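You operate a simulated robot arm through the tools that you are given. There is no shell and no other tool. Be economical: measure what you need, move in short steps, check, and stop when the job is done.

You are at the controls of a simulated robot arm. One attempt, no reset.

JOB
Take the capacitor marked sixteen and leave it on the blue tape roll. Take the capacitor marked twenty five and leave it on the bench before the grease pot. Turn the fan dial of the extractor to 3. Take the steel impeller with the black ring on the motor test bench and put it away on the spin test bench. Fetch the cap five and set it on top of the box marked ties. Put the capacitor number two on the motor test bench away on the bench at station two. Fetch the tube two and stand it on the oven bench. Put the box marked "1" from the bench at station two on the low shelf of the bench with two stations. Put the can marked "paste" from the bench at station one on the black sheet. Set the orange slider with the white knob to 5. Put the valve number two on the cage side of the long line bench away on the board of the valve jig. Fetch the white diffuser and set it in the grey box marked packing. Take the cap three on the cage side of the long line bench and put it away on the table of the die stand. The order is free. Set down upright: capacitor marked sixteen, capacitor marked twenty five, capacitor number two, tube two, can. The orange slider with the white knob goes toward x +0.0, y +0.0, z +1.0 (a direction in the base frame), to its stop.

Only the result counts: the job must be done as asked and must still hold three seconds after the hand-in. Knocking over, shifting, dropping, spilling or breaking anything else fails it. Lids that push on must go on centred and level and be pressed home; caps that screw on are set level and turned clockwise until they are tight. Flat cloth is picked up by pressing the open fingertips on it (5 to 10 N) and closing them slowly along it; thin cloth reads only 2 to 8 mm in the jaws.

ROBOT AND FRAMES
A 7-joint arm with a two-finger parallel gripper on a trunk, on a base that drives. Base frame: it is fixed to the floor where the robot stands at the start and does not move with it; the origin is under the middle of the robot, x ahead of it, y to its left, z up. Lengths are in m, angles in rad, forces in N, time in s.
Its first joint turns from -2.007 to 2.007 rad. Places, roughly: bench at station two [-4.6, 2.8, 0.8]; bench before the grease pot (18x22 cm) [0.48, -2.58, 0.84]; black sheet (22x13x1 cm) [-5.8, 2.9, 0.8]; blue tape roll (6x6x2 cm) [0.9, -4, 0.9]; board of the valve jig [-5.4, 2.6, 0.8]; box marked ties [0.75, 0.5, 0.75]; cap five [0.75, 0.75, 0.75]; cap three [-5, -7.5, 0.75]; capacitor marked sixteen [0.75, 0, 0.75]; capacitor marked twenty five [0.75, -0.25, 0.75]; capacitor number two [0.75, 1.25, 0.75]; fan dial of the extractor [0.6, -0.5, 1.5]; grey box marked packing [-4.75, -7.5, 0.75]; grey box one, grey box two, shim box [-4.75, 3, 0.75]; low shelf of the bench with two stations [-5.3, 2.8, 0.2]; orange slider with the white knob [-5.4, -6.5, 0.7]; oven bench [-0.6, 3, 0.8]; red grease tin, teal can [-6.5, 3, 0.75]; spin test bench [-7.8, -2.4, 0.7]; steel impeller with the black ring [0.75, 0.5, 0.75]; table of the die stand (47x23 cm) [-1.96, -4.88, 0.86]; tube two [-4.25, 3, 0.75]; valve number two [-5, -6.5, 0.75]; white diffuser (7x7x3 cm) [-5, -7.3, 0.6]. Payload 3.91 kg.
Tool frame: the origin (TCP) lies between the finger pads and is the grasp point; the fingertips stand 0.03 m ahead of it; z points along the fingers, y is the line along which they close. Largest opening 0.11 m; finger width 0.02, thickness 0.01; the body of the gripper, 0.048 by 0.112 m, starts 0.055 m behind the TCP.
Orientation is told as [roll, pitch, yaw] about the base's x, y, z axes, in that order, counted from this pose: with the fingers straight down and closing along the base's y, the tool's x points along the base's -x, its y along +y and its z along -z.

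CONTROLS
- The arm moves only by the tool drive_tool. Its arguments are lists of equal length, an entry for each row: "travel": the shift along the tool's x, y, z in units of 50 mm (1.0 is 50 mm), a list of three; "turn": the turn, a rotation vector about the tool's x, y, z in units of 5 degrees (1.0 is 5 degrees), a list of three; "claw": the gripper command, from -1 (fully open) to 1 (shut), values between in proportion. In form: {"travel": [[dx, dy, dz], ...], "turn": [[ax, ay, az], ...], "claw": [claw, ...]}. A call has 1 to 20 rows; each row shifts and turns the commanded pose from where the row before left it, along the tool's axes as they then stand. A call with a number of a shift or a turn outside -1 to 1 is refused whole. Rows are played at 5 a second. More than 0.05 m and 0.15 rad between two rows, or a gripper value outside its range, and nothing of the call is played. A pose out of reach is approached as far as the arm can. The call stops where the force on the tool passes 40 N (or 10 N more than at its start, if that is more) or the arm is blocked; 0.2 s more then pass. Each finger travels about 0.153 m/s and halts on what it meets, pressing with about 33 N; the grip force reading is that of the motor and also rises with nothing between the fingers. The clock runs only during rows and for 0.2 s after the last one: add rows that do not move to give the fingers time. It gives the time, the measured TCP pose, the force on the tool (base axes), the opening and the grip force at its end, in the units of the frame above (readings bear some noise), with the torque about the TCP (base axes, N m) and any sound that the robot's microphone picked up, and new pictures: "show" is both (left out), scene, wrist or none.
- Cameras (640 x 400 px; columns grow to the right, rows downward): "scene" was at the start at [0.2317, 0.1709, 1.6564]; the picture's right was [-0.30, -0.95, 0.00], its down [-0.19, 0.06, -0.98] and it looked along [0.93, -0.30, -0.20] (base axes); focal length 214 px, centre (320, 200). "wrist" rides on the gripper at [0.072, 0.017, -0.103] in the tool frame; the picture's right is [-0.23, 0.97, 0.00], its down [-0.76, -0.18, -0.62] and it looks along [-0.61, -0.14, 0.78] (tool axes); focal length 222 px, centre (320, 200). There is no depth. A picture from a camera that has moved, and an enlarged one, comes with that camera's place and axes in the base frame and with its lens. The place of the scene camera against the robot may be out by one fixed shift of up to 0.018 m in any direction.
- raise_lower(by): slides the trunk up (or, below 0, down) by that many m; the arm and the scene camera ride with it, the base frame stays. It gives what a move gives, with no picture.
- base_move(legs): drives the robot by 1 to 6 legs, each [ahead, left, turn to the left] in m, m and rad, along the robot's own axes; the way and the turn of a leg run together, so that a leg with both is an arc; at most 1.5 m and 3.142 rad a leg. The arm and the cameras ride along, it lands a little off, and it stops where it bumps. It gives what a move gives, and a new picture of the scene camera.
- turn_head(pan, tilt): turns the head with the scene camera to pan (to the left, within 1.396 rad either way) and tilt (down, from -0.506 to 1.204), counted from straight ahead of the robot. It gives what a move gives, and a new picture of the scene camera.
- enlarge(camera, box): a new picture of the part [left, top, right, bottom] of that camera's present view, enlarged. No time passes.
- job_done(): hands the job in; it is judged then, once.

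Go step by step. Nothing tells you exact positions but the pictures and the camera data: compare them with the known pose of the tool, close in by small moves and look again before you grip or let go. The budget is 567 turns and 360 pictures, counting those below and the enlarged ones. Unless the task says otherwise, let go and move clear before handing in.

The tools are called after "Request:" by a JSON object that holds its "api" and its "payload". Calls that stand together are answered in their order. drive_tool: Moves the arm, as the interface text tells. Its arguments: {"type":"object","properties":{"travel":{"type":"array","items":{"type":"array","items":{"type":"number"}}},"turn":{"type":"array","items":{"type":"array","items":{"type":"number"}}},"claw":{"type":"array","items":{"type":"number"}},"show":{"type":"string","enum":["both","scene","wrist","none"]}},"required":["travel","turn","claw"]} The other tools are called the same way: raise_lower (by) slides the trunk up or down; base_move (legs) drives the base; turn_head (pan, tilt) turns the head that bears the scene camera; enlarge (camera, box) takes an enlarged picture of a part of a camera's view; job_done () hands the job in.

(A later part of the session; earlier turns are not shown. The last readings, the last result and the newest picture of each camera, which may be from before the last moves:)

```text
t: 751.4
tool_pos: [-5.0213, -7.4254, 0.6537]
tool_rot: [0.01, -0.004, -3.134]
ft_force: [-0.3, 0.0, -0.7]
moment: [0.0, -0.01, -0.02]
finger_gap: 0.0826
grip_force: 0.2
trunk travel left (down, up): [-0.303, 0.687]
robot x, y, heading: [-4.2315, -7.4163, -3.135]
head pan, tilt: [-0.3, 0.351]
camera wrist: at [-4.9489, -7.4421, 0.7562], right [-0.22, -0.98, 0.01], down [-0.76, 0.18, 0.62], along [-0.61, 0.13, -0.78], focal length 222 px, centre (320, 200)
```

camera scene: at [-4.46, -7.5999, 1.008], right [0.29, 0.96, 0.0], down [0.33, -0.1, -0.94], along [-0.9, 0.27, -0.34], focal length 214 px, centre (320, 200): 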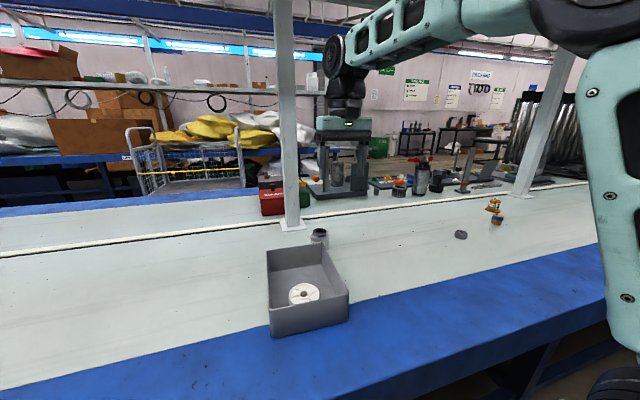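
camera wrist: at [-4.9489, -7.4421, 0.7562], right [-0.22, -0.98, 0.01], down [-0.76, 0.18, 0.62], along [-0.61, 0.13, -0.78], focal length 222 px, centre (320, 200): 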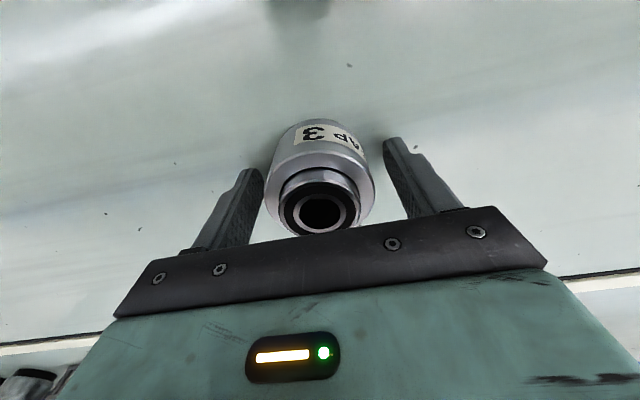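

Good. Close, lift, and drive it to the die stand.

Request:
{"api": "drive_tool", "payload": {"travel": [[0, 0, 0], [0, 0, 0], [0, 0, 0], [0, 0, -0.5], [0, 0, -1], [0, 0, -1], [0, 0, -1], [0.9, 0, 0], [0.9, 0, 0], [0.9, 0, 0], [0.9, 0, 0], [0.9, 0, 0]], "turn": [[0, 0, 0], [0, 0, 0], [0, 0, 0], [0, 0, 0], [0, 0, 0], [0, 0, 0], [0, 0, 0], [0, 0, 0], [0, 0, 0], [0, 0, 0], [0, 0, 0], [0, 0, 0]], "claw": [1, 1, 1, 1, 1, 1, 1, 1, 1, 1, 1, 1], "show": "none"}}

Request:
{"api": "raise_lower", "payload": {"by": 0.4}}

```text
t: 754.0
tool_pos: [-4.7929, -7.4247, 0.8295]
tool_rot: [0.008, -0.005, -3.138]
ft_force: [-1.0, -0.4, -3.0]
moment: [0.03, 0.01, -0.02]
finger_gap: 0.0594
grip_force: 32.5
trunk travel left (down, up): [-0.303, 0.687]
robot x, y, heading: [-4.2282, -7.4156, -3.129]
head pan, tilt: [-0.3, 0.351]
```

```text
t: 757.9
tool_pos: [-4.7953, -7.4256, 1.2285]
tool_rot: [0.009, -0.006, -3.134]
ft_force: [-0.7, -0.3, -3.3]
moment: [0.02, 0.03, 0.0]
finger_gap: 0.0592
grip_force: 33.8
trunk travel left (down, up): [-0.703, 0.287]
robot x, y, heading: [-4.2308, -7.4164, -3.136]
head pan, tilt: [-0.3, 0.351]
```

Request:
{"api": "drive_tool", "payload": {"travel": [[0.9, 0, 0], [0.9, 0, 0]], "turn": [[0, 0, 0], [0, 0, 0]], "claw": [1, 1], "show": "none"}}

Request:
{"api": "base_move", "payload": {"legs": [[-0.1, -0.46, 0], [-1.45, 0, 0], [-0.9, -0.45, 0], [-0.45, -0.58, 0], [-1.15, -0.02, 0]]}}

```text
t: 758.5
tool_pos: [-4.7038, -7.4256, 1.2268]
tool_rot: [0.009, -0.002, -3.135]
ft_force: [-0.6, -0.6, -3.2]
moment: [0.02, -0.06, 0.02]
finger_gap: 0.0593
grip_force: 32.9
trunk travel left (down, up): [-0.703, 0.287]
robot x, y, heading: [-4.2325, -7.4164, -3.135]
head pan, tilt: [-0.3, 0.351]
```

```text
t: 782.1
tool_pos: [-0.6168, -5.9101, 1.2266]
tool_rot: [0.009, -0.003, -3.134]
ft_force: [-0.9, 0.2, -3.1]
moment: [-0.03, 0.02, 0.0]
finger_gap: 0.0595
grip_force: 32.9
trunk travel left (down, up): [-0.703, 0.287]
robot x, y, heading: [-0.1446, -5.9018, -3.134]
head pan, tilt: [-0.3, 0.351]
camera scene: at [-0.3725, -6.0836, 1.4079], right [0.29, 0.96, 0.0], down [0.33, -0.1, -0.94], along [-0.9, 0.27, -0.34], focal length 214 px, centre (320, 200)
```

scene: 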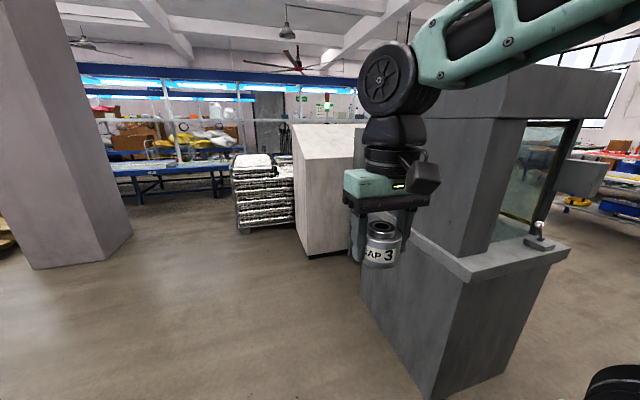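

Request:
{"api": "base_move", "payload": {"legs": [[-0.07, -1.3, 0], [0, -1.3, 0], [0, 0, 1.565], [0, -1.4, 0], [0, -0.45, 0]]}}

Request:
{"api": "turn_head", "payload": {"pan": 0.0, "tilt": 0.4}}

```text
t: 807.4
tool_pos: [-1.9451, -3.6862, 1.2254]
tool_rot: [0.009, -0.004, -1.632]
ft_force: [0.9, -0.4, -3.6]
moment: [0.03, -0.03, 0.0]
finger_gap: 0.059
grip_force: 32.6
trunk travel left (down, up): [-0.703, 0.287]
robot x, y, heading: [-1.9232, -3.2084, -1.623]
head pan, tilt: [-0.3, 0.351]
camera scene: at [-1.7598, -3.4608, 1.4079], right [-0.94, 0.35, 0.0], down [0.12, 0.32, -0.94], along [-0.33, -0.88, -0.34], focal length 214 px, centre (320, 200)
```

scene: 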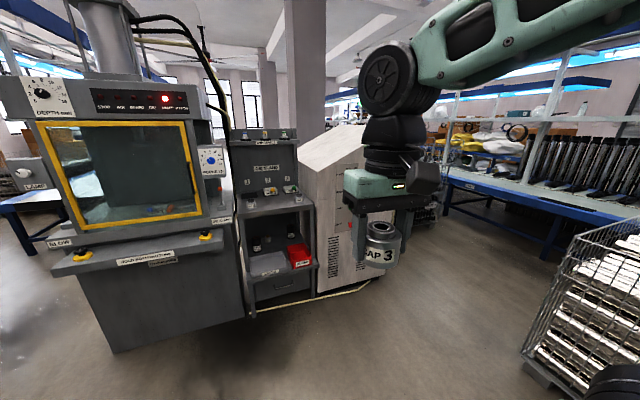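

```text
t: 808.2
tool_pos: [-1.9451, -3.6861, 1.2271]
tool_rot: [0.01, -0.004, -1.633]
ft_force: [0.7, -0.1, -2.6]
moment: [0.02, 0.0, -0.01]
finger_gap: 0.0593
grip_force: 33.0
trunk travel left (down, up): [-0.703, 0.287]
robot x, y, heading: [-1.9267, -3.2147, -1.63]
head pan, tilt: [0.0, 0.4]
camera scene: at [-1.7326, -3.4661, 1.4034], right [-1.0, 0.06, 0.0], down [0.02, 0.39, -0.92], along [-0.06, -0.92, -0.39], focal length 214 px, centre (320, 200)
```

scene: 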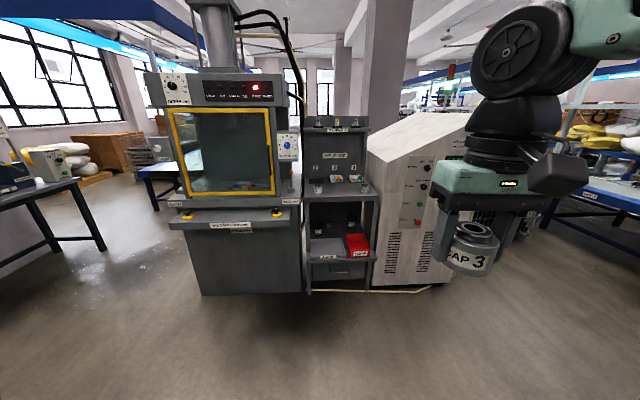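

Request:
{"api": "enlarge", "payload": {"camera": "scene", "box": [270, 100, 430, 300]}}

```text
2.00 times, centred on (350, 200) of scene
camera zoom: at [-1.7326, -3.4661, 1.4034], right [-1.0, 0.06, 0.0], down [0.02, 0.39, -0.92], along [-0.06, -0.92, -0.39], focal length 429 px, centre (260, 200)
```

zoom: 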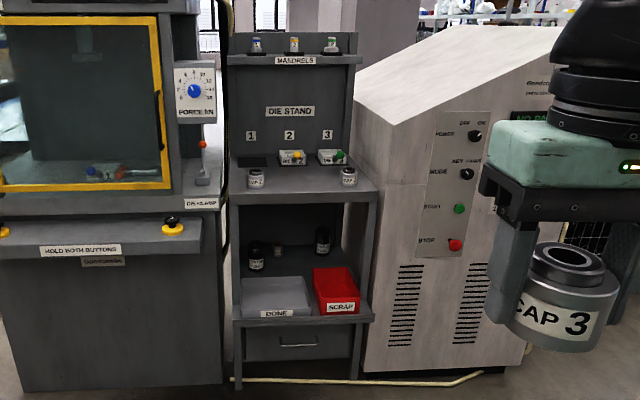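

The die stand's table has free room between the caps 1 and 4, about (-1.965,-4.82). I drive up to it.

Request:
{"api": "base_move", "payload": {"legs": [[0.8, -0.05, 0.06]]}}

Request:
{"api": "raise_lower", "payload": {"by": -0.12}}

Request:
{"api": "drive_tool", "payload": {"travel": [[-0.9, 0, 0], [-0.9, 0, 0], [-0.9, 0, 0], [-0.9, 0, 0], [-0.9, 0, 0]], "turn": [[0, 0, 0], [0, 0, 0], [0, 0, 0], [0, 0, 0], [0, 0, 0]], "claw": [1, 1, 1, 1, 1], "show": "wrist"}}

```text
t: 812.5
tool_pos: [-1.9944, -4.4891, 1.2267]
tool_rot: [0.009, -0.004, -1.576]
ft_force: [0.5, -0.8, -3.8]
moment: [0.02, 0.0, 0.01]
finger_gap: 0.0591
grip_force: 33.2
trunk travel left (down, up): [-0.703, 0.287]
robot x, y, heading: [-1.9992, -4.0168, -1.577]
head pan, tilt: [0.0, 0.4]
camera scene: at [-1.7947, -4.258, 1.4034], right [-1.0, 0.0, 0.0], down [0.0, 0.39, -0.92], along [0.0, -0.92, -0.39], focal length 214 px, centre (320, 200)
```

scene: 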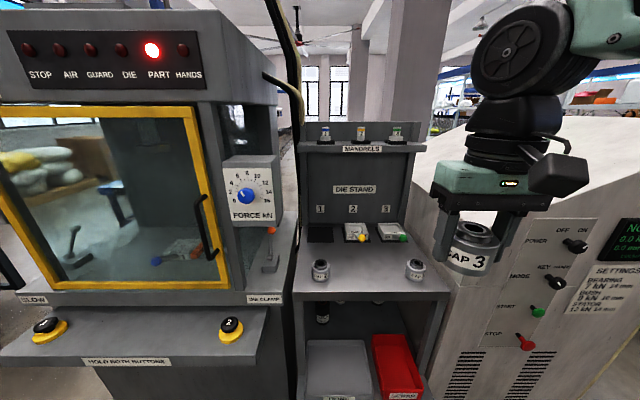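

```text
t: 814.0
tool_pos: [-1.9939, -4.4886, 1.1058]
tool_rot: [0.01, -0.003, -1.575]
ft_force: [0.5, 0.1, -1.8]
moment: [0.03, 0.04, -0.04]
finger_gap: 0.0594
grip_force: 32.9
trunk travel left (down, up): [-0.583, 0.407]
robot x, y, heading: [-2.0007, -4.0148, -1.579]
head pan, tilt: [0.0, 0.4]
```

```text
t: 815.2
tool_pos: [-1.9961, -4.7145, 1.1052]
tool_rot: [0.008, -0.005, -1.577]
ft_force: [0.7, 0.5, -2.3]
moment: [-0.03, 0.02, 0.01]
finger_gap: 0.0593
grip_force: 32.8
trunk travel left (down, up): [-0.583, 0.407]
robot x, y, heading: [-2.0002, -4.0138, -1.579]
head pan, tilt: [0.0, 0.4]
camera wrist: at [-1.9797, -4.6421, 1.2079], right [0.97, -0.23, 0.01], down [-0.19, -0.76, 0.62], along [-0.14, -0.61, -0.78], focal length 222 px, centre (320, 200)
```

wrist: 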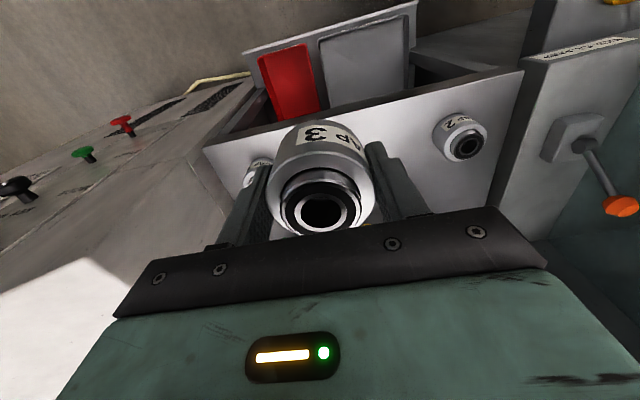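

Request:
{"api": "drive_tool", "payload": {"travel": [[-0.7, 0.3, 0], [-0.75, 0.32, 0], [-0.75, 0, 0], [0, 0, 0.9], [0, 0, 0.9], [0, 0, 0.9], [0, 0, 0.9]], "turn": [[0, 0, 0], [0, 0, 0], [0, 0, 0], [0, 0, 0], [0, 0, 0], [0, 0, 0], [0, 0, 0]], "claw": [1, 1, 1, 1, 1, 1, 1], "show": "wrist"}}

```text
t: 816.8
tool_pos: [-1.9643, -4.8257, 0.9288]
tool_rot: [0.009, -0.003, -1.575]
ft_force: [-0.6, 0.2, -2.4]
moment: [0.01, 0.01, 0.03]
finger_gap: 0.0594
grip_force: 32.9
trunk travel left (down, up): [-0.583, 0.407]
robot x, y, heading: [-1.9967, -4.0149, -1.575]
head pan, tilt: [0.0, 0.4]
camera wrist: at [-1.9486, -4.7529, 1.0305], right [0.97, -0.23, 0.01], down [-0.19, -0.76, 0.62], along [-0.14, -0.61, -0.78], focal length 222 px, centre (320, 200)
```

wrist: 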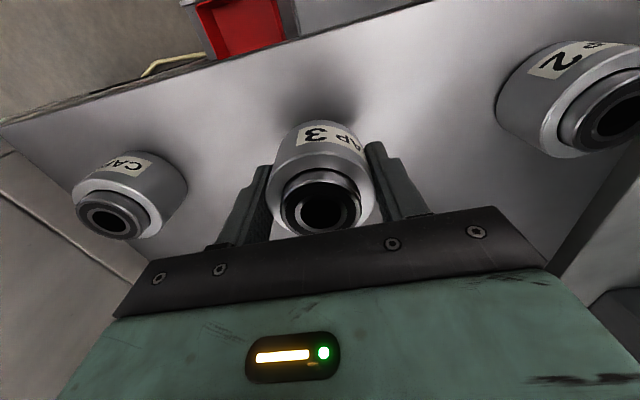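

Request:
{"api": "drive_tool", "payload": {"travel": [[0, 0, 0.3], [0, 0, 0.1], [0, 0, 0.1], [0, 0, 0.1], [0, 0, 0.1], [0, 0, 0.1], [0, 0, 0.1], [0, 0, 0.1], [0, 0, 0.1]], "turn": [[0, 0, 0], [0, 0, 0], [0, 0, 0], [0, 0, 0], [0, 0, 0], [0, 0, 0], [0, 0, 0], [0, 0, 0], [0, 0, 0]], "claw": [1, 1, 1, 1, 1, 1, 1, 1, 1], "show": "none"}}

```text
t: 818.5
tool_pos: [-1.9646, -4.8262, 0.8909]
tool_rot: [0.01, -0.014, -1.579]
ft_force: [-1.6, 11.3, 18.0]
moment: [0.58, 0.69, -0.37]
finger_gap: 0.0591
grip_force: 32.9
trunk travel left (down, up): [-0.583, 0.407]
robot x, y, heading: [-1.9972, -4.0137, -1.579]
head pan, tilt: [0.0, 0.4]
stopped in row 8: the force on the tool passed its limit (the readings are from after the stop); the commanded pose is now the measured one
```

Request:
{"api": "drive_tool", "payload": {"travel": [[0, 0, -0.05], [0, 0, 0], [0, 0, 0], [0, 0, -0.5], [0, 0, -1], [0, 0, -1], [0, 0, -0.8]], "turn": [[0, 0, 0], [0, 0, 0], [0, 0, 0], [0, 0, 0], [0, 0, 0], [0, 0, 0], [0, 0, 0]], "claw": [1, -0.1, -0.35, -0.35, -0.35, -0.35, -0.35], "show": "wrist"}}

```text
t: 820.1
tool_pos: [-1.9677, -4.8278, 1.0566]
tool_rot: [0.011, -0.012, -1.576]
ft_force: [0.1, 0.3, -0.8]
moment: [0.03, 0.02, -0.02]
finger_gap: 0.0743
grip_force: 0.2
trunk travel left (down, up): [-0.583, 0.407]
robot x, y, heading: [-2.0033, -4.0162, -1.578]
head pan, tilt: [0.0, 0.4]
camera wrist: at [-1.9525, -4.7546, 1.157], right [0.97, -0.23, 0.01], down [-0.19, -0.75, 0.63], along [-0.14, -0.62, -0.78], focal length 222 px, centre (320, 200)
```

wrist: 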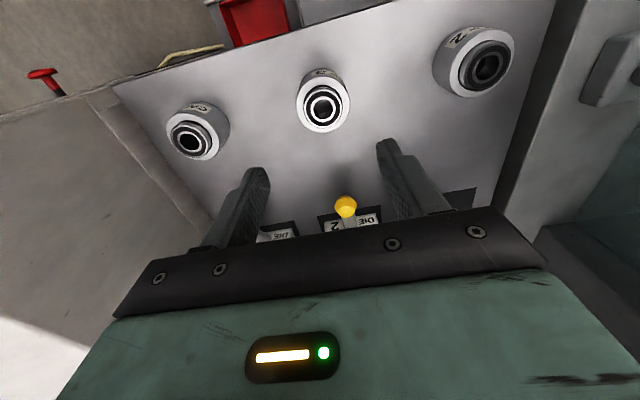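

Cap three is on the die stand's table. Now back for valve two.

Request:
{"api": "drive_tool", "payload": {"travel": [[0.95, 0, 0], [0.95, 0, 0], [0.95, 0, 0], [0.95, 0, 0], [0.95, 0, 0], [0.95, 0, 0], [0.95, 0, 0]], "turn": [[0, 0, 0], [0, 0, 0], [0, 0, 0], [0, 0, 0], [0, 0, 0], [0, 0, 0], [0, 0, 0]], "claw": [-0.35, -0.35, -0.35, -0.35, -0.35, -0.35, -0.35], "show": "none"}}

Request:
{"api": "raise_lower", "payload": {"by": 0.12}}

Request:
{"api": "base_move", "payload": {"legs": [[-0.8, 0, 0.007], [0, 1.4, 0], [0, 0.47, 0], [0, 0, -1.571], [0, 1.3, 0], [0, 1.3, 0]]}}

```text
t: 821.7
tool_pos: [-1.9629, -4.4939, 1.0494]
tool_rot: [0.011, -0.015, -1.578]
ft_force: [0.3, -0.1, 0.5]
moment: [0.04, 0.0, 0.03]
finger_gap: 0.0742
grip_force: 0.0
trunk travel left (down, up): [-0.583, 0.407]
robot x, y, heading: [-1.9965, -4.0164, -1.575]
head pan, tilt: [0.0, 0.4]
```

```text
t: 823.2
tool_pos: [-1.9622, -4.4949, 1.1687]
tool_rot: [0.011, -0.014, -1.575]
ft_force: [-0.1, 0.7, 0.1]
moment: [-0.04, 0.03, 0.0]
finger_gap: 0.0745
grip_force: 0.1
trunk travel left (down, up): [-0.703, 0.287]
robot x, y, heading: [-1.9948, -4.0129, -1.575]
head pan, tilt: [0.0, 0.4]
```

```text
t: 852.3
tool_pos: [-0.6768, -5.7782, 1.1699]
tool_rot: [0.012, -0.014, 3.111]
ft_force: [-0.8, -0.3, 0.1]
moment: [-0.02, 0.03, -0.02]
finger_gap: 0.0743
grip_force: 0.0
trunk travel left (down, up): [-0.703, 0.287]
robot x, y, heading: [-0.195, -5.7536, 3.11]
head pan, tilt: [0.0, 0.4]
camera scene: at [-0.4378, -5.9569, 1.4034], right [0.03, 1.0, 0.0], down [0.39, -0.01, -0.92], along [-0.92, 0.03, -0.39], focal length 214 px, centre (320, 200)
```

scene: 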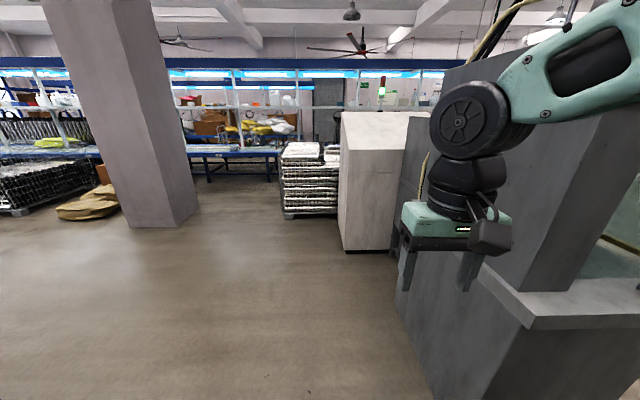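

Request:
{"api": "base_move", "payload": {"legs": [[0, 0.17, 0.031], [1.05, 0, 0], [0.45, 0.6, 0], [0.9, 0.42, 0], [1.35, 0, 0], [0.26, -0.2, 0]]}}

Request:
{"api": "raise_lower", "payload": {"by": -0.38}}

Request:
{"api": "drive_tool", "payload": {"travel": [[-0.9, -0.3, 0], [-0.9, -0.3, 0], [-0.9, -0.3, 0], [-0.9, -0.3, 0], [-0.9, -0.3, 0], [-0.9, 0, 0], [-0.9, 0, 0]], "turn": [[0, 0, 0], [0, 0, 0], [0, 0, 0], [0, 0, 0], [0, 0, 0], [0, 0, 0], [0, 0, 0]], "claw": [-0.35, -0.35, -0.35, -0.35, -0.35, -0.35, -0.35], "show": "wrist"}}

```text
t: 875.3
tool_pos: [-4.6741, -6.8155, 1.1692]
tool_rot: [0.01, -0.015, -3.139]
ft_force: [-0.6, -0.3, -0.1]
moment: [0.01, 0.01, 0.01]
finger_gap: 0.0742
grip_force: 0.0
trunk travel left (down, up): [-0.703, 0.287]
robot x, y, heading: [-4.1972, -6.7788, -3.131]
head pan, tilt: [0.0, 0.4]
camera scene: at [-4.4298, -6.9868, 1.4034], right [0.0, 1.0, 0.0], down [0.39, 0.0, -0.92], along [-0.92, 0.0, -0.39], focal length 214 px, centre (320, 200)
```

scene: 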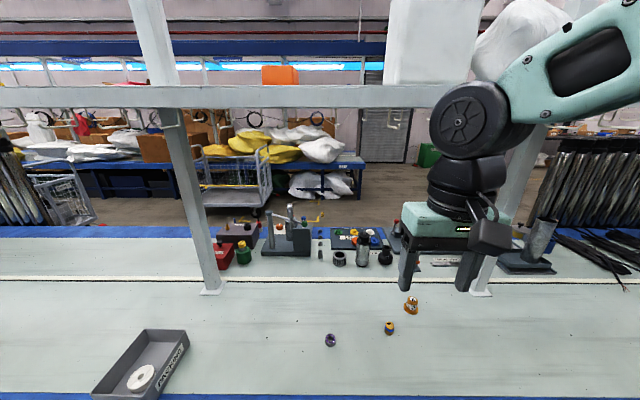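

```text
t: 878.9
tool_pos: [-4.6744, -6.8162, 0.789]
tool_rot: [0.013, -0.012, -3.137]
ft_force: [0.4, -0.6, 0.1]
moment: [0.01, -0.02, 0.04]
finger_gap: 0.0742
grip_force: 0.1
trunk travel left (down, up): [-0.323, 0.667]
robot x, y, heading: [-4.1971, -6.7747, -3.141]
head pan, tilt: [0.0, 0.4]
```

```text
t: 880.5
tool_pos: [-4.9887, -6.7398, 0.7948]
tool_rot: [0.011, -0.015, -3.139]
ft_force: [0.0, -0.9, 0.6]
moment: [0.03, 0.02, 0.04]
finger_gap: 0.0742
grip_force: 0.0
trunk travel left (down, up): [-0.323, 0.667]
robot x, y, heading: [-4.1971, -6.775, -3.138]
head pan, tilt: [0.0, 0.4]
camera wrist: at [-4.9152, -6.7564, 0.8952], right [-0.22, -0.97, 0.01], down [-0.75, 0.18, 0.63], along [-0.62, 0.13, -0.78], focal length 222 px, centre (320, 200)
```

wrist: 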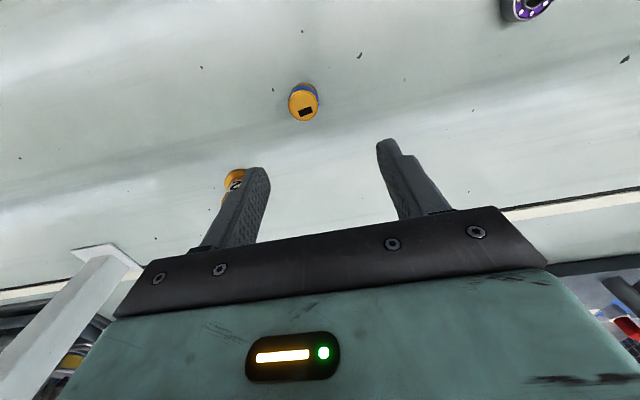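

Request:
{"api": "drive_tool", "payload": {"travel": [[-0.4, -0.78, 0], [-0.4, -0.78, 0], [-0.4, -0.78, 0], [0, 0, 0.8]], "turn": [[0, 0, 0], [0, 0, 0], [0, 0, 0], [0, 0, 0]], "claw": [-0.35, -0.35, -0.35, -0.35], "show": "wrist"}}

```text
t: 881.5
tool_pos: [-5.0497, -6.6255, 0.7546]
tool_rot: [0.011, -0.015, -3.138]
ft_force: [0.2, -0.9, -0.3]
moment: [-0.01, 0.01, -0.03]
finger_gap: 0.0745
grip_force: 0.0
trunk travel left (down, up): [-0.323, 0.667]
robot x, y, heading: [-4.1992, -6.7761, -3.13]
head pan, tilt: [0.0, 0.4]
camera wrist: at [-4.9762, -6.6405, 0.8557], right [-0.22, -0.97, 0.01], down [-0.75, 0.18, 0.63], along [-0.62, 0.13, -0.77], focal length 222 px, centre (320, 200)
```

wrist: 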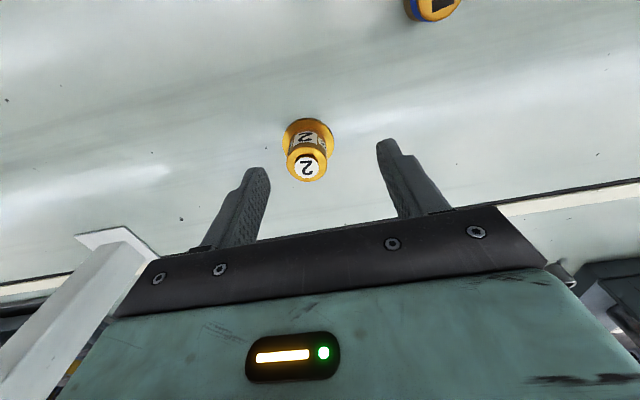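

Request:
{"api": "drive_tool", "payload": {"travel": [[-0.48, -0.34, 0.5], [0, 0, 0.6], [0, 0, 0.6], [0, 0, 0], [0, 0, 0], [0, 0, 0]], "turn": [[0, 0, 0], [0, 0, 0], [0, 0, 0], [0, 0, 0], [0, 0, 0], [0, 0, 0]], "claw": [-0.35, -0.35, -0.35, 1, 1, 1], "show": "wrist"}}

```text
t: 882.9
tool_pos: [-5.0757, -6.6091, 0.6672]
tool_rot: [0.011, -0.013, -3.138]
ft_force: [-0.9, 1.2, 0.3]
moment: [0.12, 0.0, 0.02]
finger_gap: 0.0391
grip_force: 33.5
trunk travel left (down, up): [-0.323, 0.667]
robot x, y, heading: [-4.1996, -6.7738, -3.129]
head pan, tilt: [0.0, 0.4]
camera wrist: at [-5.0021, -6.6253, 0.7695], right [-0.22, -0.97, 0.01], down [-0.75, 0.18, 0.63], along [-0.62, 0.13, -0.78], focal length 222 px, centre (320, 200)
```

wrist: 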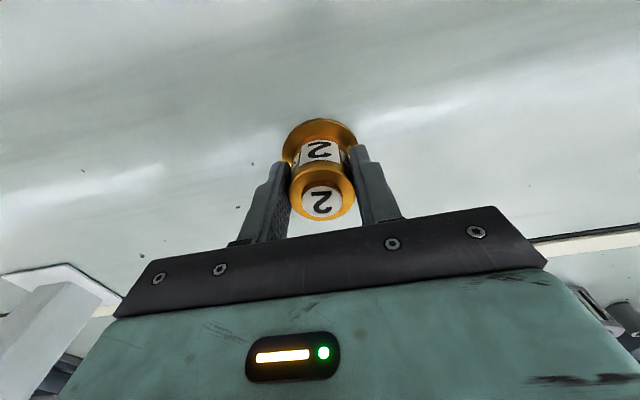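

Request:
{"api": "drive_tool", "payload": {"travel": [[0, 0, -0.6], [0, 0, -1], [0, 0, -1], [0, 0, -0.6], [0.95, 0.2, 0], [0.95, 0.2, 0], [0.95, 0.2, 0], [0.95, 0.2, 0], [0.95, 0.2, 0], [0.95, 0.2, 0], [0.95, 0.2, 0], [0.95, 0, 0]], "turn": [[0, 0, 0], [0, 0, 0], [0, 0, 0], [0, 0, 0], [0, 0, 0], [0, 0, 0], [0, 0, 0], [0, 0, 0], [0, 0, 0], [0, 0, 0], [0, 0, 0], [0, 0, 0]], "claw": [1, 1, 1, 1, 1, 1, 1, 1, 1, 1, 1, 1], "show": "none"}}

Request:
{"api": "raise_lower", "payload": {"by": 0.38}}

Request:
{"api": "base_move", "payload": {"legs": [[-1.5, 0, -0.008], [-0.9, -0.35, 0], [-0.5, -0.5, 0], [-1.15, 0, 0], [-0.02, -1.3, 0], [0, -1.3, 0]]}}

```text
t: 885.5
tool_pos: [-4.6959, -6.676, 0.8233]
tool_rot: [0.01, -0.015, -3.138]
ft_force: [-0.5, 0.3, -4.0]
moment: [0.04, -0.04, 0.01]
finger_gap: 0.0391
grip_force: 33.2
trunk travel left (down, up): [-0.323, 0.667]
robot x, y, heading: [-4.1991, -6.7732, -3.137]
head pan, tilt: [0.0, 0.4]
```

```text
t: 889.2
tool_pos: [-4.6965, -6.6756, 1.2033]
tool_rot: [0.01, -0.015, -3.14]
ft_force: [-0.4, -0.6, -4.7]
moment: [0.0, -0.05, 0.03]
finger_gap: 0.0393
grip_force: 33.2
trunk travel left (down, up): [-0.703, 0.287]
robot x, y, heading: [-4.1995, -6.7769, -3.138]
head pan, tilt: [0.0, 0.4]
```

```text
t: 922.5
tool_pos: [-0.6937, -3.1861, 1.2034]
tool_rot: [0.009, -0.014, -3.128]
ft_force: [0.0, -0.6, -3.8]
moment: [-0.04, -0.03, -0.01]
finger_gap: 0.0386
grip_force: 32.9
trunk travel left (down, up): [-0.703, 0.287]
robot x, y, heading: [-0.1895, -3.2796, -3.128]
head pan, tilt: [0.0, 0.4]
camera scene: at [-0.4241, -3.4947, 1.4034], right [-0.01, 1.0, 0.0], down [0.39, 0.01, -0.92], along [-0.92, -0.01, -0.39], focal length 214 px, centre (320, 200)
```

scene: 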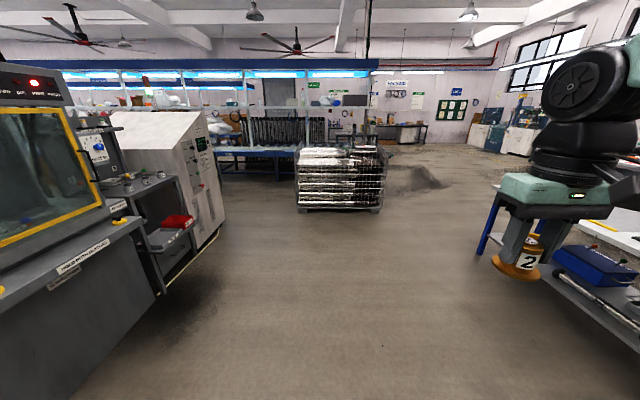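

Request:
{"api": "base_move", "payload": {"legs": [[1.3, 0, -0.013], [1.22, -0.4, 0], [0, -1.2, 0], [0, -1.1, 0], [1.5, 0, 0], [1.1, 0, 0]]}}

Request:
{"api": "base_move", "payload": {"legs": [[0, 0, -1.565], [1.2, 0, 0], [0.75, 0, 0]]}}

```text
t: 958.0
tool_pos: [-5.8132, -0.7463, 1.2031]
tool_rot: [0.009, -0.015, -3.059]
ft_force: [0.4, 0.3, -3.3]
moment: [0.01, -0.03, -0.02]
finger_gap: 0.0383
grip_force: 32.9
trunk travel left (down, up): [-0.703, 0.287]
robot x, y, heading: [-5.3088, -0.8074, -3.05]
head pan, tilt: [0.0, 0.4]
camera scene: at [-5.5251, -1.0356, 1.4034], right [-0.08, 1.0, 0.0], down [0.39, 0.03, -0.92], along [-0.92, -0.08, -0.39], focal length 214 px, centre (320, 200)
```

scene: 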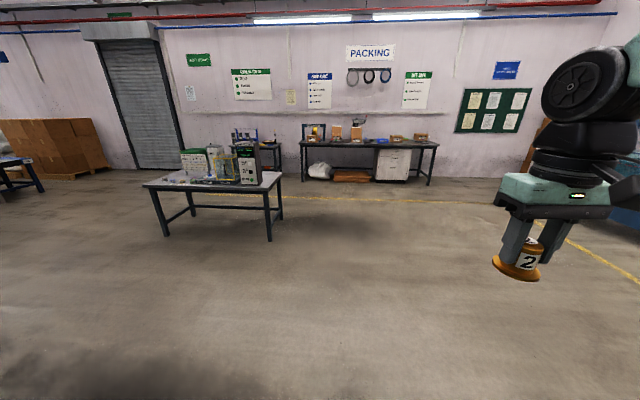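

```text
t: 971.6
tool_pos: [-5.4544, 1.6441, 1.2029]
tool_rot: [0.009, -0.014, 1.674]
ft_force: [-0.4, 0.1, -4.2]
moment: [-0.02, 0.0, -0.03]
finger_gap: 0.0383
grip_force: 32.9
trunk travel left (down, up): [-0.703, 0.287]
robot x, y, heading: [-5.503, 1.1374, 1.672]
head pan, tilt: [0.0, 0.4]
camera scene: at [-5.7308, 1.3435, 1.4034], right [0.99, 0.1, 0.0], down [0.04, -0.39, -0.92], along [-0.1, 0.92, -0.39], focal length 214 px, centre (320, 200)
```

scene: 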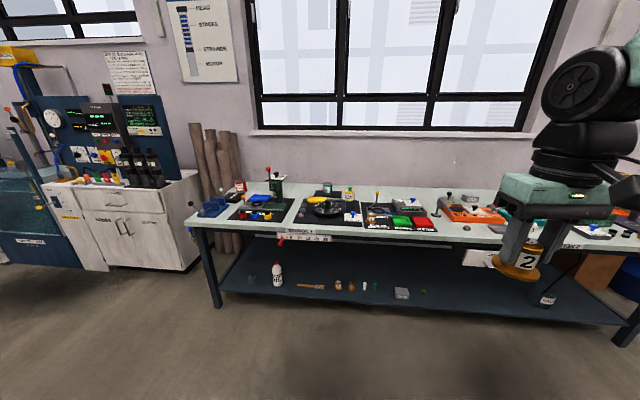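

Request:
{"api": "base_move", "payload": {"legs": [[0.62, 0.02, -0.1]]}}

Request:
{"api": "raise_lower", "payload": {"by": -0.15}}

Request:
{"api": "drive_tool", "payload": {"travel": [[-0.9, 0, 0], [-0.9, 0, 0], [-0.9, 0, 0], [-0.9, 0, 0]], "turn": [[0, 0, 0], [0, 0, 0], [0, 0, 0], [0, 0, 0]], "claw": [1, 1, 1, 1], "show": "wrist"}}

```text
t: 975.1
tool_pos: [-5.4535, 2.2617, 1.2019]
tool_rot: [0.01, -0.014, 1.57]
ft_force: [0.6, -0.4, -4.5]
moment: [-0.04, -0.01, 0.03]
finger_gap: 0.0383
grip_force: 33.0
trunk travel left (down, up): [-0.703, 0.287]
robot x, y, heading: [-5.5588, 1.7623, 1.573]
head pan, tilt: [0.0, 0.4]
camera scene: at [-5.7595, 1.9924, 1.4034], right [1.0, 0.0, 0.0], down [0.0, -0.39, -0.92], along [0.0, 0.92, -0.39], focal length 214 px, centre (320, 200)
```

scene: 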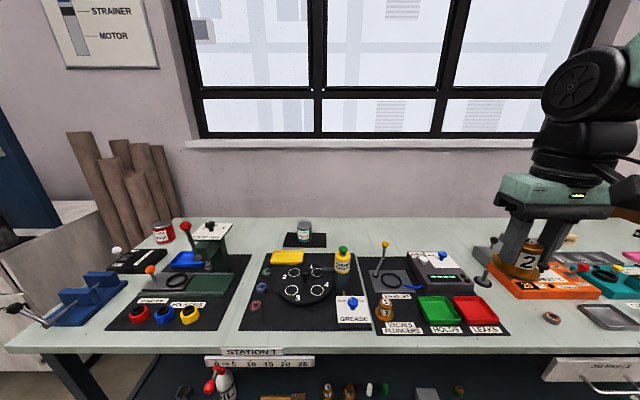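

```text
t: 976.8
tool_pos: [-5.4528, 2.2605, 1.0529]
tool_rot: [0.009, -0.013, 1.568]
ft_force: [0.1, -0.4, -3.5]
moment: [0.01, -0.01, 0.0]
finger_gap: 0.0384
grip_force: 33.7
trunk travel left (down, up): [-0.553, 0.437]
robot x, y, heading: [-5.5562, 1.7595, 1.565]
head pan, tilt: [0.0, 0.4]
```

```text
t: 977.8
tool_pos: [-5.4542, 2.4398, 1.0576]
tool_rot: [0.01, -0.016, 1.571]
ft_force: [0.4, -0.7, -2.8]
moment: [0.03, -0.02, 0.01]
finger_gap: 0.0386
grip_force: 33.2
trunk travel left (down, up): [-0.553, 0.437]
robot x, y, heading: [-5.5562, 1.7655, 1.569]
head pan, tilt: [0.0, 0.4]
camera wrist: at [-5.47, 2.3653, 1.1594], right [-0.97, 0.23, 0.01], down [0.19, 0.75, 0.63], along [0.14, 0.62, -0.78], focal length 222 px, centre (320, 200)
```

wrist: 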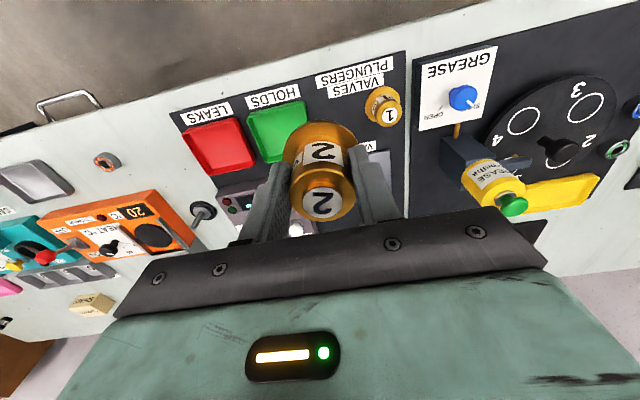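

Request:
{"api": "drive_tool", "payload": {"travel": [[-0.72, 0.3, 0], [0, 0, 0.9], [0, 0, 0.9], [0, 0, 0.9], [0, 0, 0.9]], "turn": [[0, 0, 0], [0, 0, 0], [0, 0, 0], [0, 0, 0], [0, 0, 0]], "claw": [1, 1, 1, 1, 1], "show": "wrist"}}

```text
t: 979.0
tool_pos: [-5.4707, 2.4763, 0.8737]
tool_rot: [0.011, -0.014, 1.567]
ft_force: [0.1, 0.1, -3.8]
moment: [-0.03, 0.01, 0.05]
finger_gap: 0.0387
grip_force: 33.1
trunk travel left (down, up): [-0.553, 0.437]
robot x, y, heading: [-5.5542, 1.7664, 1.568]
head pan, tilt: [0.0, 0.4]
camera wrist: at [-5.4878, 2.4028, 0.975], right [-0.97, 0.23, 0.01], down [0.19, 0.75, 0.63], along [0.14, 0.62, -0.77], focal length 222 px, centre (320, 200)
```

wrist: 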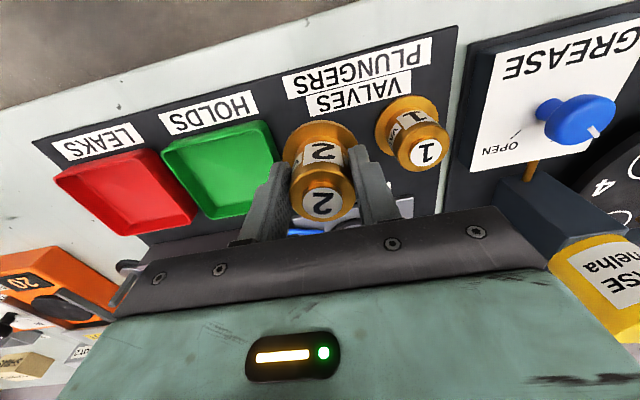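

Request:
{"api": "drive_tool", "payload": {"travel": [[0, 0.08, 0.5], [0, 0, 0.3], [0, 0, 0.1], [0, 0, 0.1], [0, 0, 0.1], [0, 0, 0.1], [0, 0, 0.1], [0, 0, 0.1], [0, 0, 0.1]], "turn": [[0, 0, 0], [0, 0, 0], [0, 0, 0], [0, 0, 0], [0, 0, 0], [0, 0, 0], [0, 0, 0], [0, 0, 0], [0, 0, 0]], "claw": [1, 1, 1, 1, 1, 1, 1, 1, 1], "show": "none"}}

```text
t: 981.1
tool_pos: [-5.4739, 2.4813, 0.8054]
tool_rot: [0.009, -0.02, 1.568]
ft_force: [0.0, -10.7, 21.2]
moment: [-0.47, -0.65, -0.25]
finger_gap: 0.0384
grip_force: 33.6
trunk travel left (down, up): [-0.553, 0.437]
robot x, y, heading: [-5.5559, 1.7622, 1.566]
head pan, tilt: [0.0, 0.4]
stopped in row 9: the force on the tool passed its limit (the readings are from after the stop); the commanded pose is now the measured one
```

Request:
{"api": "drive_tool", "payload": {"travel": [[0, 0, -0.05], [0, 0, 0], [0, 0, 0], [0, 0, -0.5], [0, 0, -1], [0, 0, -1], [0, 0, -1]], "turn": [[0, 0, 0], [0, 0, 0], [0, 0, 0], [0, 0, 0], [0, 0, 0], [0, 0, 0], [0, 0, 0]], "claw": [1, 0.2, 0.1, 0.1, 0.1, 0.1, 0.1], "show": "wrist"}}

```text
t: 982.7
tool_pos: [-5.4746, 2.4774, 0.9809]
tool_rot: [0.008, -0.015, 1.567]
ft_force: [0.3, 0.9, -0.1]
moment: [-0.03, 0.02, -0.03]
finger_gap: 0.0496
grip_force: 0.0
trunk travel left (down, up): [-0.553, 0.437]
robot x, y, heading: [-5.5569, 1.7659, 1.566]
head pan, tilt: [0.0, 0.4]
camera wrist: at [-5.4912, 2.4038, 1.0806], right [-0.97, 0.23, 0.01], down [0.19, 0.75, 0.63], along [0.14, 0.62, -0.77], focal length 222 px, centre (320, 200)
```

wrist: 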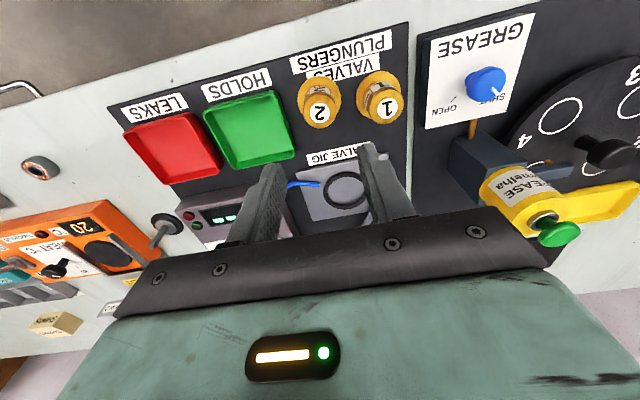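

Valve two stands beside valve one on the jig board. Last: the slider, from the west aisle. I drive around with the hand retracted.

Request:
{"api": "drive_tool", "payload": {"travel": [[0, 0, -0.5], [0.95, 0, 0], [0.95, 0, 0], [0.95, 0, 0], [0.95, 0, 0], [0.8, 0, 0]], "turn": [[0, 0, 0], [0, 0, 0], [0, 0, 0], [0, 0, 0], [0, 0, 0], [0, 0, 0]], "claw": [0.1, 0.1, 0.1, 0.1, 0.1, 0.1], "show": "none"}}

Request:
{"api": "base_move", "payload": {"legs": [[-1.4, 0, 0], [-1.4, 0, 0], [0, 1.2, 0], [0, 0, 3.1], [1.4, 0, 0]]}}

```text
t: 984.1
tool_pos: [-5.4747, 2.2491, 1.0]
tool_rot: [0.009, -0.02, 1.57]
ft_force: [0.2, 0.0, 0.3]
moment: [-0.02, -0.02, -0.04]
finger_gap: 0.0494
grip_force: 0.0
trunk travel left (down, up): [-0.553, 0.437]
robot x, y, heading: [-5.5549, 1.7614, 1.567]
head pan, tilt: [0.0, 0.4]
```

```text
t: 1017.3
tool_pos: [-6.8273, -2.9812, 1.0021]
tool_rot: [0.009, -0.019, -1.593]
ft_force: [-0.1, 0.4, -0.6]
moment: [0.02, -0.04, 0.02]
finger_gap: 0.0495
grip_force: 0.1
trunk travel left (down, up): [-0.553, 0.437]
robot x, y, heading: [-6.7394, -2.4986, -1.598]
head pan, tilt: [0.0, 0.4]
camera scene: at [-6.5355, -2.7427, 1.2534], right [-1.0, 0.02, 0.0], down [0.01, 0.39, -0.92], along [-0.02, -0.92, -0.39], focal length 214 px, centre (320, 200)
```

scene: 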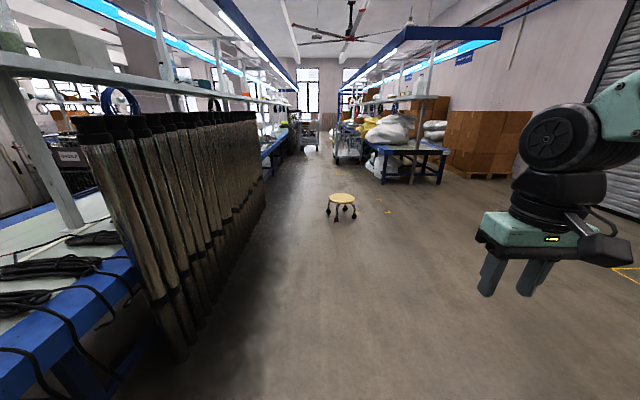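

Request:
{"api": "base_move", "payload": {"legs": [[0.6, 0.05, 0.027], [1.0, 0.47, 0], [1.3, 0, 0], [1.1, -0.1, 0], [0, 0, 1.571]]}}

```text
t: 1041.1
tool_pos: [-5.7448, -6.5423, 1.0014]
tool_rot: [0.008, -0.019, 0.035]
ft_force: [-0.8, -0.1, 0.4]
moment: [-0.02, -0.02, 0.0]
finger_gap: 0.0493
grip_force: 0.1
trunk travel left (down, up): [-0.553, 0.437]
robot x, y, heading: [-6.234, -6.4791, 0.04]
head pan, tilt: [0.0, 0.4]
camera scene: at [-6.0046, -6.2713, 1.2534], right [0.04, -1.0, 0.0], down [-0.39, -0.01, -0.92], along [0.92, 0.03, -0.39], focal length 214 px, centre (320, 200)
```

scene: 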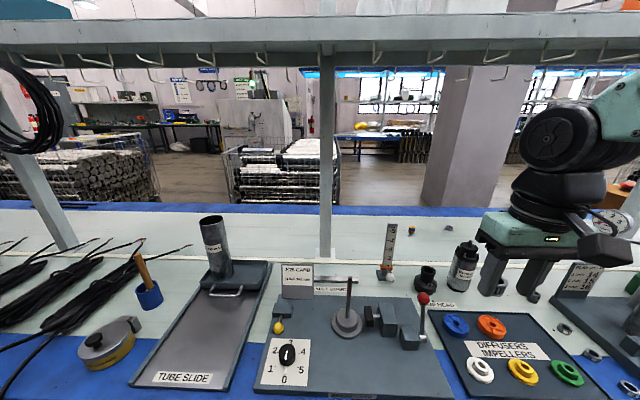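

Request:
{"api": "enlarge", "payload": {"camera": "scene", "box": [340, 210, 440, 290]}}

```text
5.00 times, centred on (390, 250) of scene
camera zoom: at [-6.0046, -6.2713, 1.2534], right [0.04, -1.0, 0.0], down [-0.39, -0.01, -0.92], along [0.92, 0.03, -0.39], focal length 1072 px, centre (-30, -50)
```

zoom: 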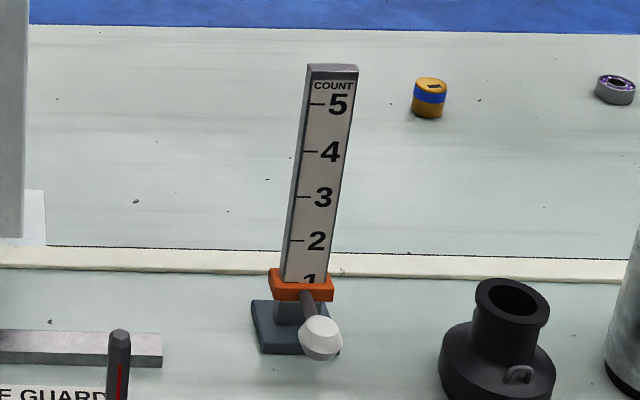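

The scale reads 1 to 5 upward; the white knob sticks out west at about (-5.39,-6.505,0.67). I tilt the tool 20°, come over it and pinch the knob.

Request:
{"api": "raise_lower", "payload": {"by": -0.15}}

Request:
{"api": "drive_tool", "payload": {"travel": [[0, 0, 0], [0, 0, 0], [0, 0, 0], [0, 0, 0], [-0.9, 0.05, 0.3], [-0.9, 0.05, 0.3], [-0.9, 0.1, 0.3], [-0.9, 0.1, 0.3], [-0.9, 0.1, 0.3], [-0.9, 0.1, 0.3], [-0.9, 0.1, 0.3]], "turn": [[0, -1, 0.4], [0, -1, 0], [0, -1, 0], [0, -1, 0], [0, 0, 0], [0, 0, 0], [0, 0, 0], [0, 0, 0], [0, 0, 0], [0, 0, 0], [0, 0, 0]], "claw": [-0.1, -0.1, -0.1, -0.1, -0.1, -0.1, -0.1, -0.1, -0.1, -0.1, -0.1], "show": "wrist"}}

```text
t: 1042.9
tool_pos: [-5.7439, -6.5419, 0.8503]
tool_rot: [0.009, -0.019, 0.035]
ft_force: [0.1, 0.2, 0.0]
moment: [0.01, 0.02, -0.02]
finger_gap: 0.0497
grip_force: 0.1
trunk travel left (down, up): [-0.403, 0.587]
robot x, y, heading: [-6.2321, -6.4784, 0.039]
head pan, tilt: [0.0, 0.4]
```

```text
t: 1045.3
tool_pos: [-5.3893, -6.5119, 0.8426]
tool_rot: [0.012, -0.366, -0.003]
ft_force: [0.4, -1.0, 0.3]
moment: [-0.01, 0.03, -0.04]
finger_gap: 0.0605
grip_force: 0.0
out of reach, approached as far as the arm can: row 3, 4
trunk travel left (down, up): [-0.403, 0.587]
robot x, y, heading: [-6.2336, -6.4766, 0.035]
head pan, tilt: [0.0, 0.4]
camera wrist: at [-5.4944, -6.4952, 0.9111], right [0.21, 0.97, 0.09], down [0.49, -0.19, 0.85], along [0.85, -0.14, -0.51], focal length 222 px, centre (320, 200)
```

wrist: 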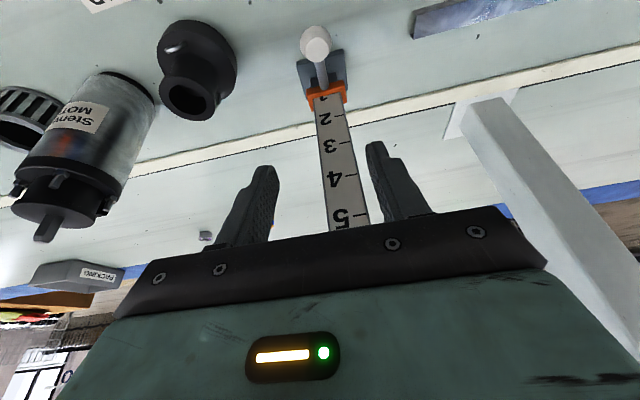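

Request:
{"api": "drive_tool", "payload": {"travel": [[0.305, 0.05, 0.79], [0.305, 0.05, 0.79], [0.305, 0.05, 0.79], [0.2, 0.03, 0.5]], "turn": [[0, 0, 0], [0, 0, 0], [0, 0, 0], [0, 0, 0]], "claw": [-0.1, -0.1, -0.1, -0.1], "show": "wrist"}}

```text
t: 1046.3
tool_pos: [-5.3904, -6.5003, 0.6871]
tool_rot: [0.013, -0.368, -0.005]
ft_force: [0.3, -0.5, -0.1]
moment: [0.03, -0.02, 0.0]
finger_gap: 0.0606
grip_force: 0.1
trunk travel left (down, up): [-0.403, 0.587]
robot x, y, heading: [-6.2317, -6.4786, 0.034]
head pan, tilt: [0.0, 0.4]
camera wrist: at [-5.4958, -6.4839, 0.7558], right [0.21, 0.97, 0.09], down [0.49, -0.19, 0.85], along [0.85, -0.14, -0.51], focal length 222 px, centre (320, 200)
```

wrist: 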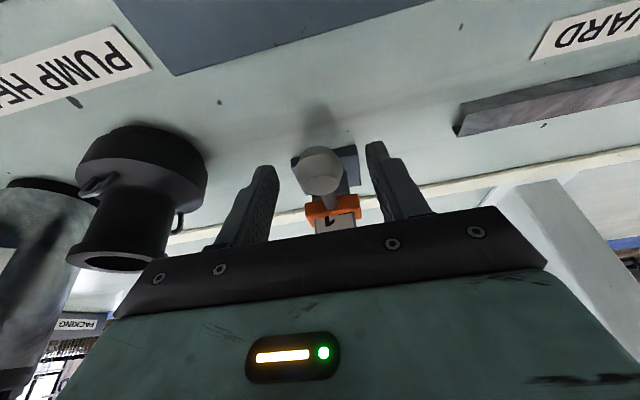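

Request:
{"api": "drive_tool", "payload": {"travel": [[0.09, 0, 0.24], [0, 0, 0], [0, 0, 0], [0, 0, 0]], "turn": [[0, 0, 0], [0, 0, 0], [0, 0, 0], [0, 0, 0]], "claw": [-0.1, 1, 1, 1], "show": "none"}}

Request:
{"api": "drive_tool", "payload": {"travel": [[-0.14, 0, -0.37], [-0.14, 0, -0.37], [-0.14, 0, -0.37]], "turn": [[0, 0, 0], [0, 0, 0], [0, 0, 0]], "claw": [1, 1, 1], "show": "wrist"}}

```text
t: 1047.3
tool_pos: [-5.3888, -6.5008, 0.6749]
tool_rot: [0.013, -0.367, -0.005]
ft_force: [-2.1, -4.0, -1.3]
moment: [-0.03, 0.21, -0.03]
finger_gap: 0.0309
grip_force: 44.7
trunk travel left (down, up): [-0.403, 0.587]
robot x, y, heading: [-6.231, -6.4807, 0.03]
head pan, tilt: [0.0, 0.4]
```

```text
t: 1048.1
tool_pos: [-5.3889, -6.5007, 0.7345]
tool_rot: [0.014, -0.365, -0.006]
ft_force: [-14.0, -5.1, -2.1]
moment: [-0.02, 0.26, -0.06]
finger_gap: 0.0309
grip_force: 45.3
trunk travel left (down, up): [-0.403, 0.587]
robot x, y, heading: [-6.2314, -6.4804, 0.034]
head pan, tilt: [0.0, 0.4]
camera wrist: at [-5.4943, -6.4841, 0.8052], right [0.21, 0.97, 0.09], down [0.49, -0.19, 0.85], along [0.85, -0.14, -0.52], focal length 222 px, centre (320, 200)
```

wrist: 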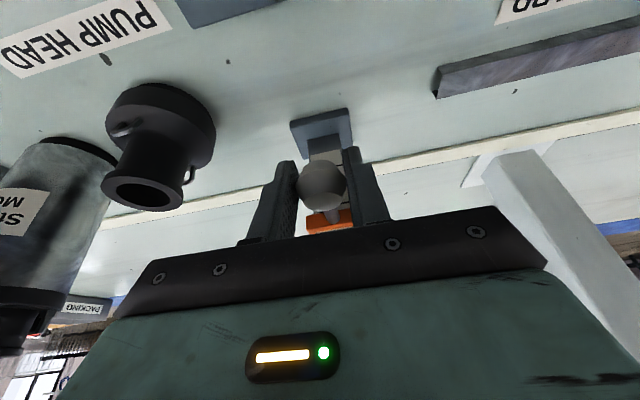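

Request:
{"api": "drive_tool", "payload": {"travel": [[-0.12, 0, -0.4], [-0.14, 0, -0.37], [-0.14, 0, -0.37], [-0.14, 0, -0.37], [-0.1, 0, -0.26], [-0.1, 0, -0.26], [-0.1, 0, -0.26], [-0.1, 0, -0.26]], "turn": [[0, 0, 0], [0, 0, 0], [0, 0, 0], [0, 0, 0], [0, 0, 0], [0, 0, 0], [0, 0, 0], [0, 0, 0]], "claw": [1, 1, 1, 1, 1, 1, 1, 1], "show": "none"}}

Request:
{"api": "enlarge", "payload": {"camera": "scene", "box": [340, 190, 440, 290]}}

```text
t: 1049.9
tool_pos: [-5.389, -6.5037, 0.8747]
tool_rot: [0.012, -0.375, -0.006]
ft_force: [0.5, 0.7, 0.0]
moment: [-0.04, -0.03, -0.02]
finger_gap: 0.0
grip_force: 37.9
trunk travel left (down, up): [-0.403, 0.587]
robot x, y, heading: [-6.2319, -6.4812, 0.035]
head pan, tilt: [0.0, 0.4]
```

```text
4.00 times, centred on (390, 240) of scene
camera zoom: at [-6.0046, -6.2715, 1.1041], right [0.04, -1.0, 0.0], down [-0.39, -0.01, -0.92], along [0.92, 0.03, -0.39], focal length 858 px, centre (40, 40)
```

zoom: 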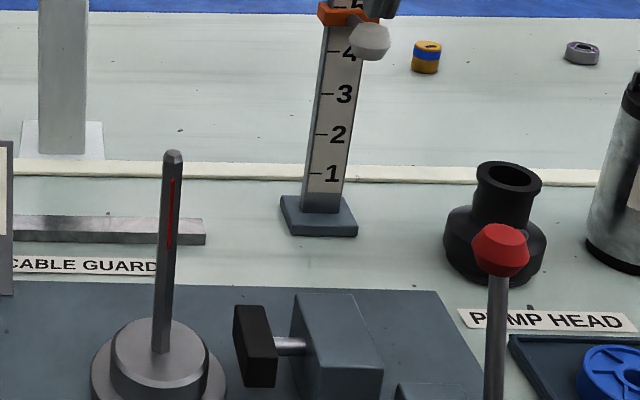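

Request:
{"api": "enlarge", "payload": {"camera": "scene", "box": [370, 150, 450, 250]}}

```text
4.00 times, centred on (410, 200) of scene
camera zoom: at [-6.0046, -6.2715, 1.1041], right [0.04, -1.0, 0.0], down [-0.39, -0.01, -0.92], along [0.92, 0.03, -0.39], focal length 858 px, centre (-40, 200)
```

zoom: 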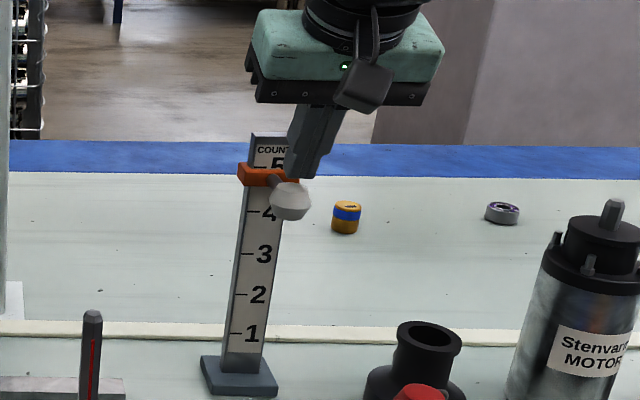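

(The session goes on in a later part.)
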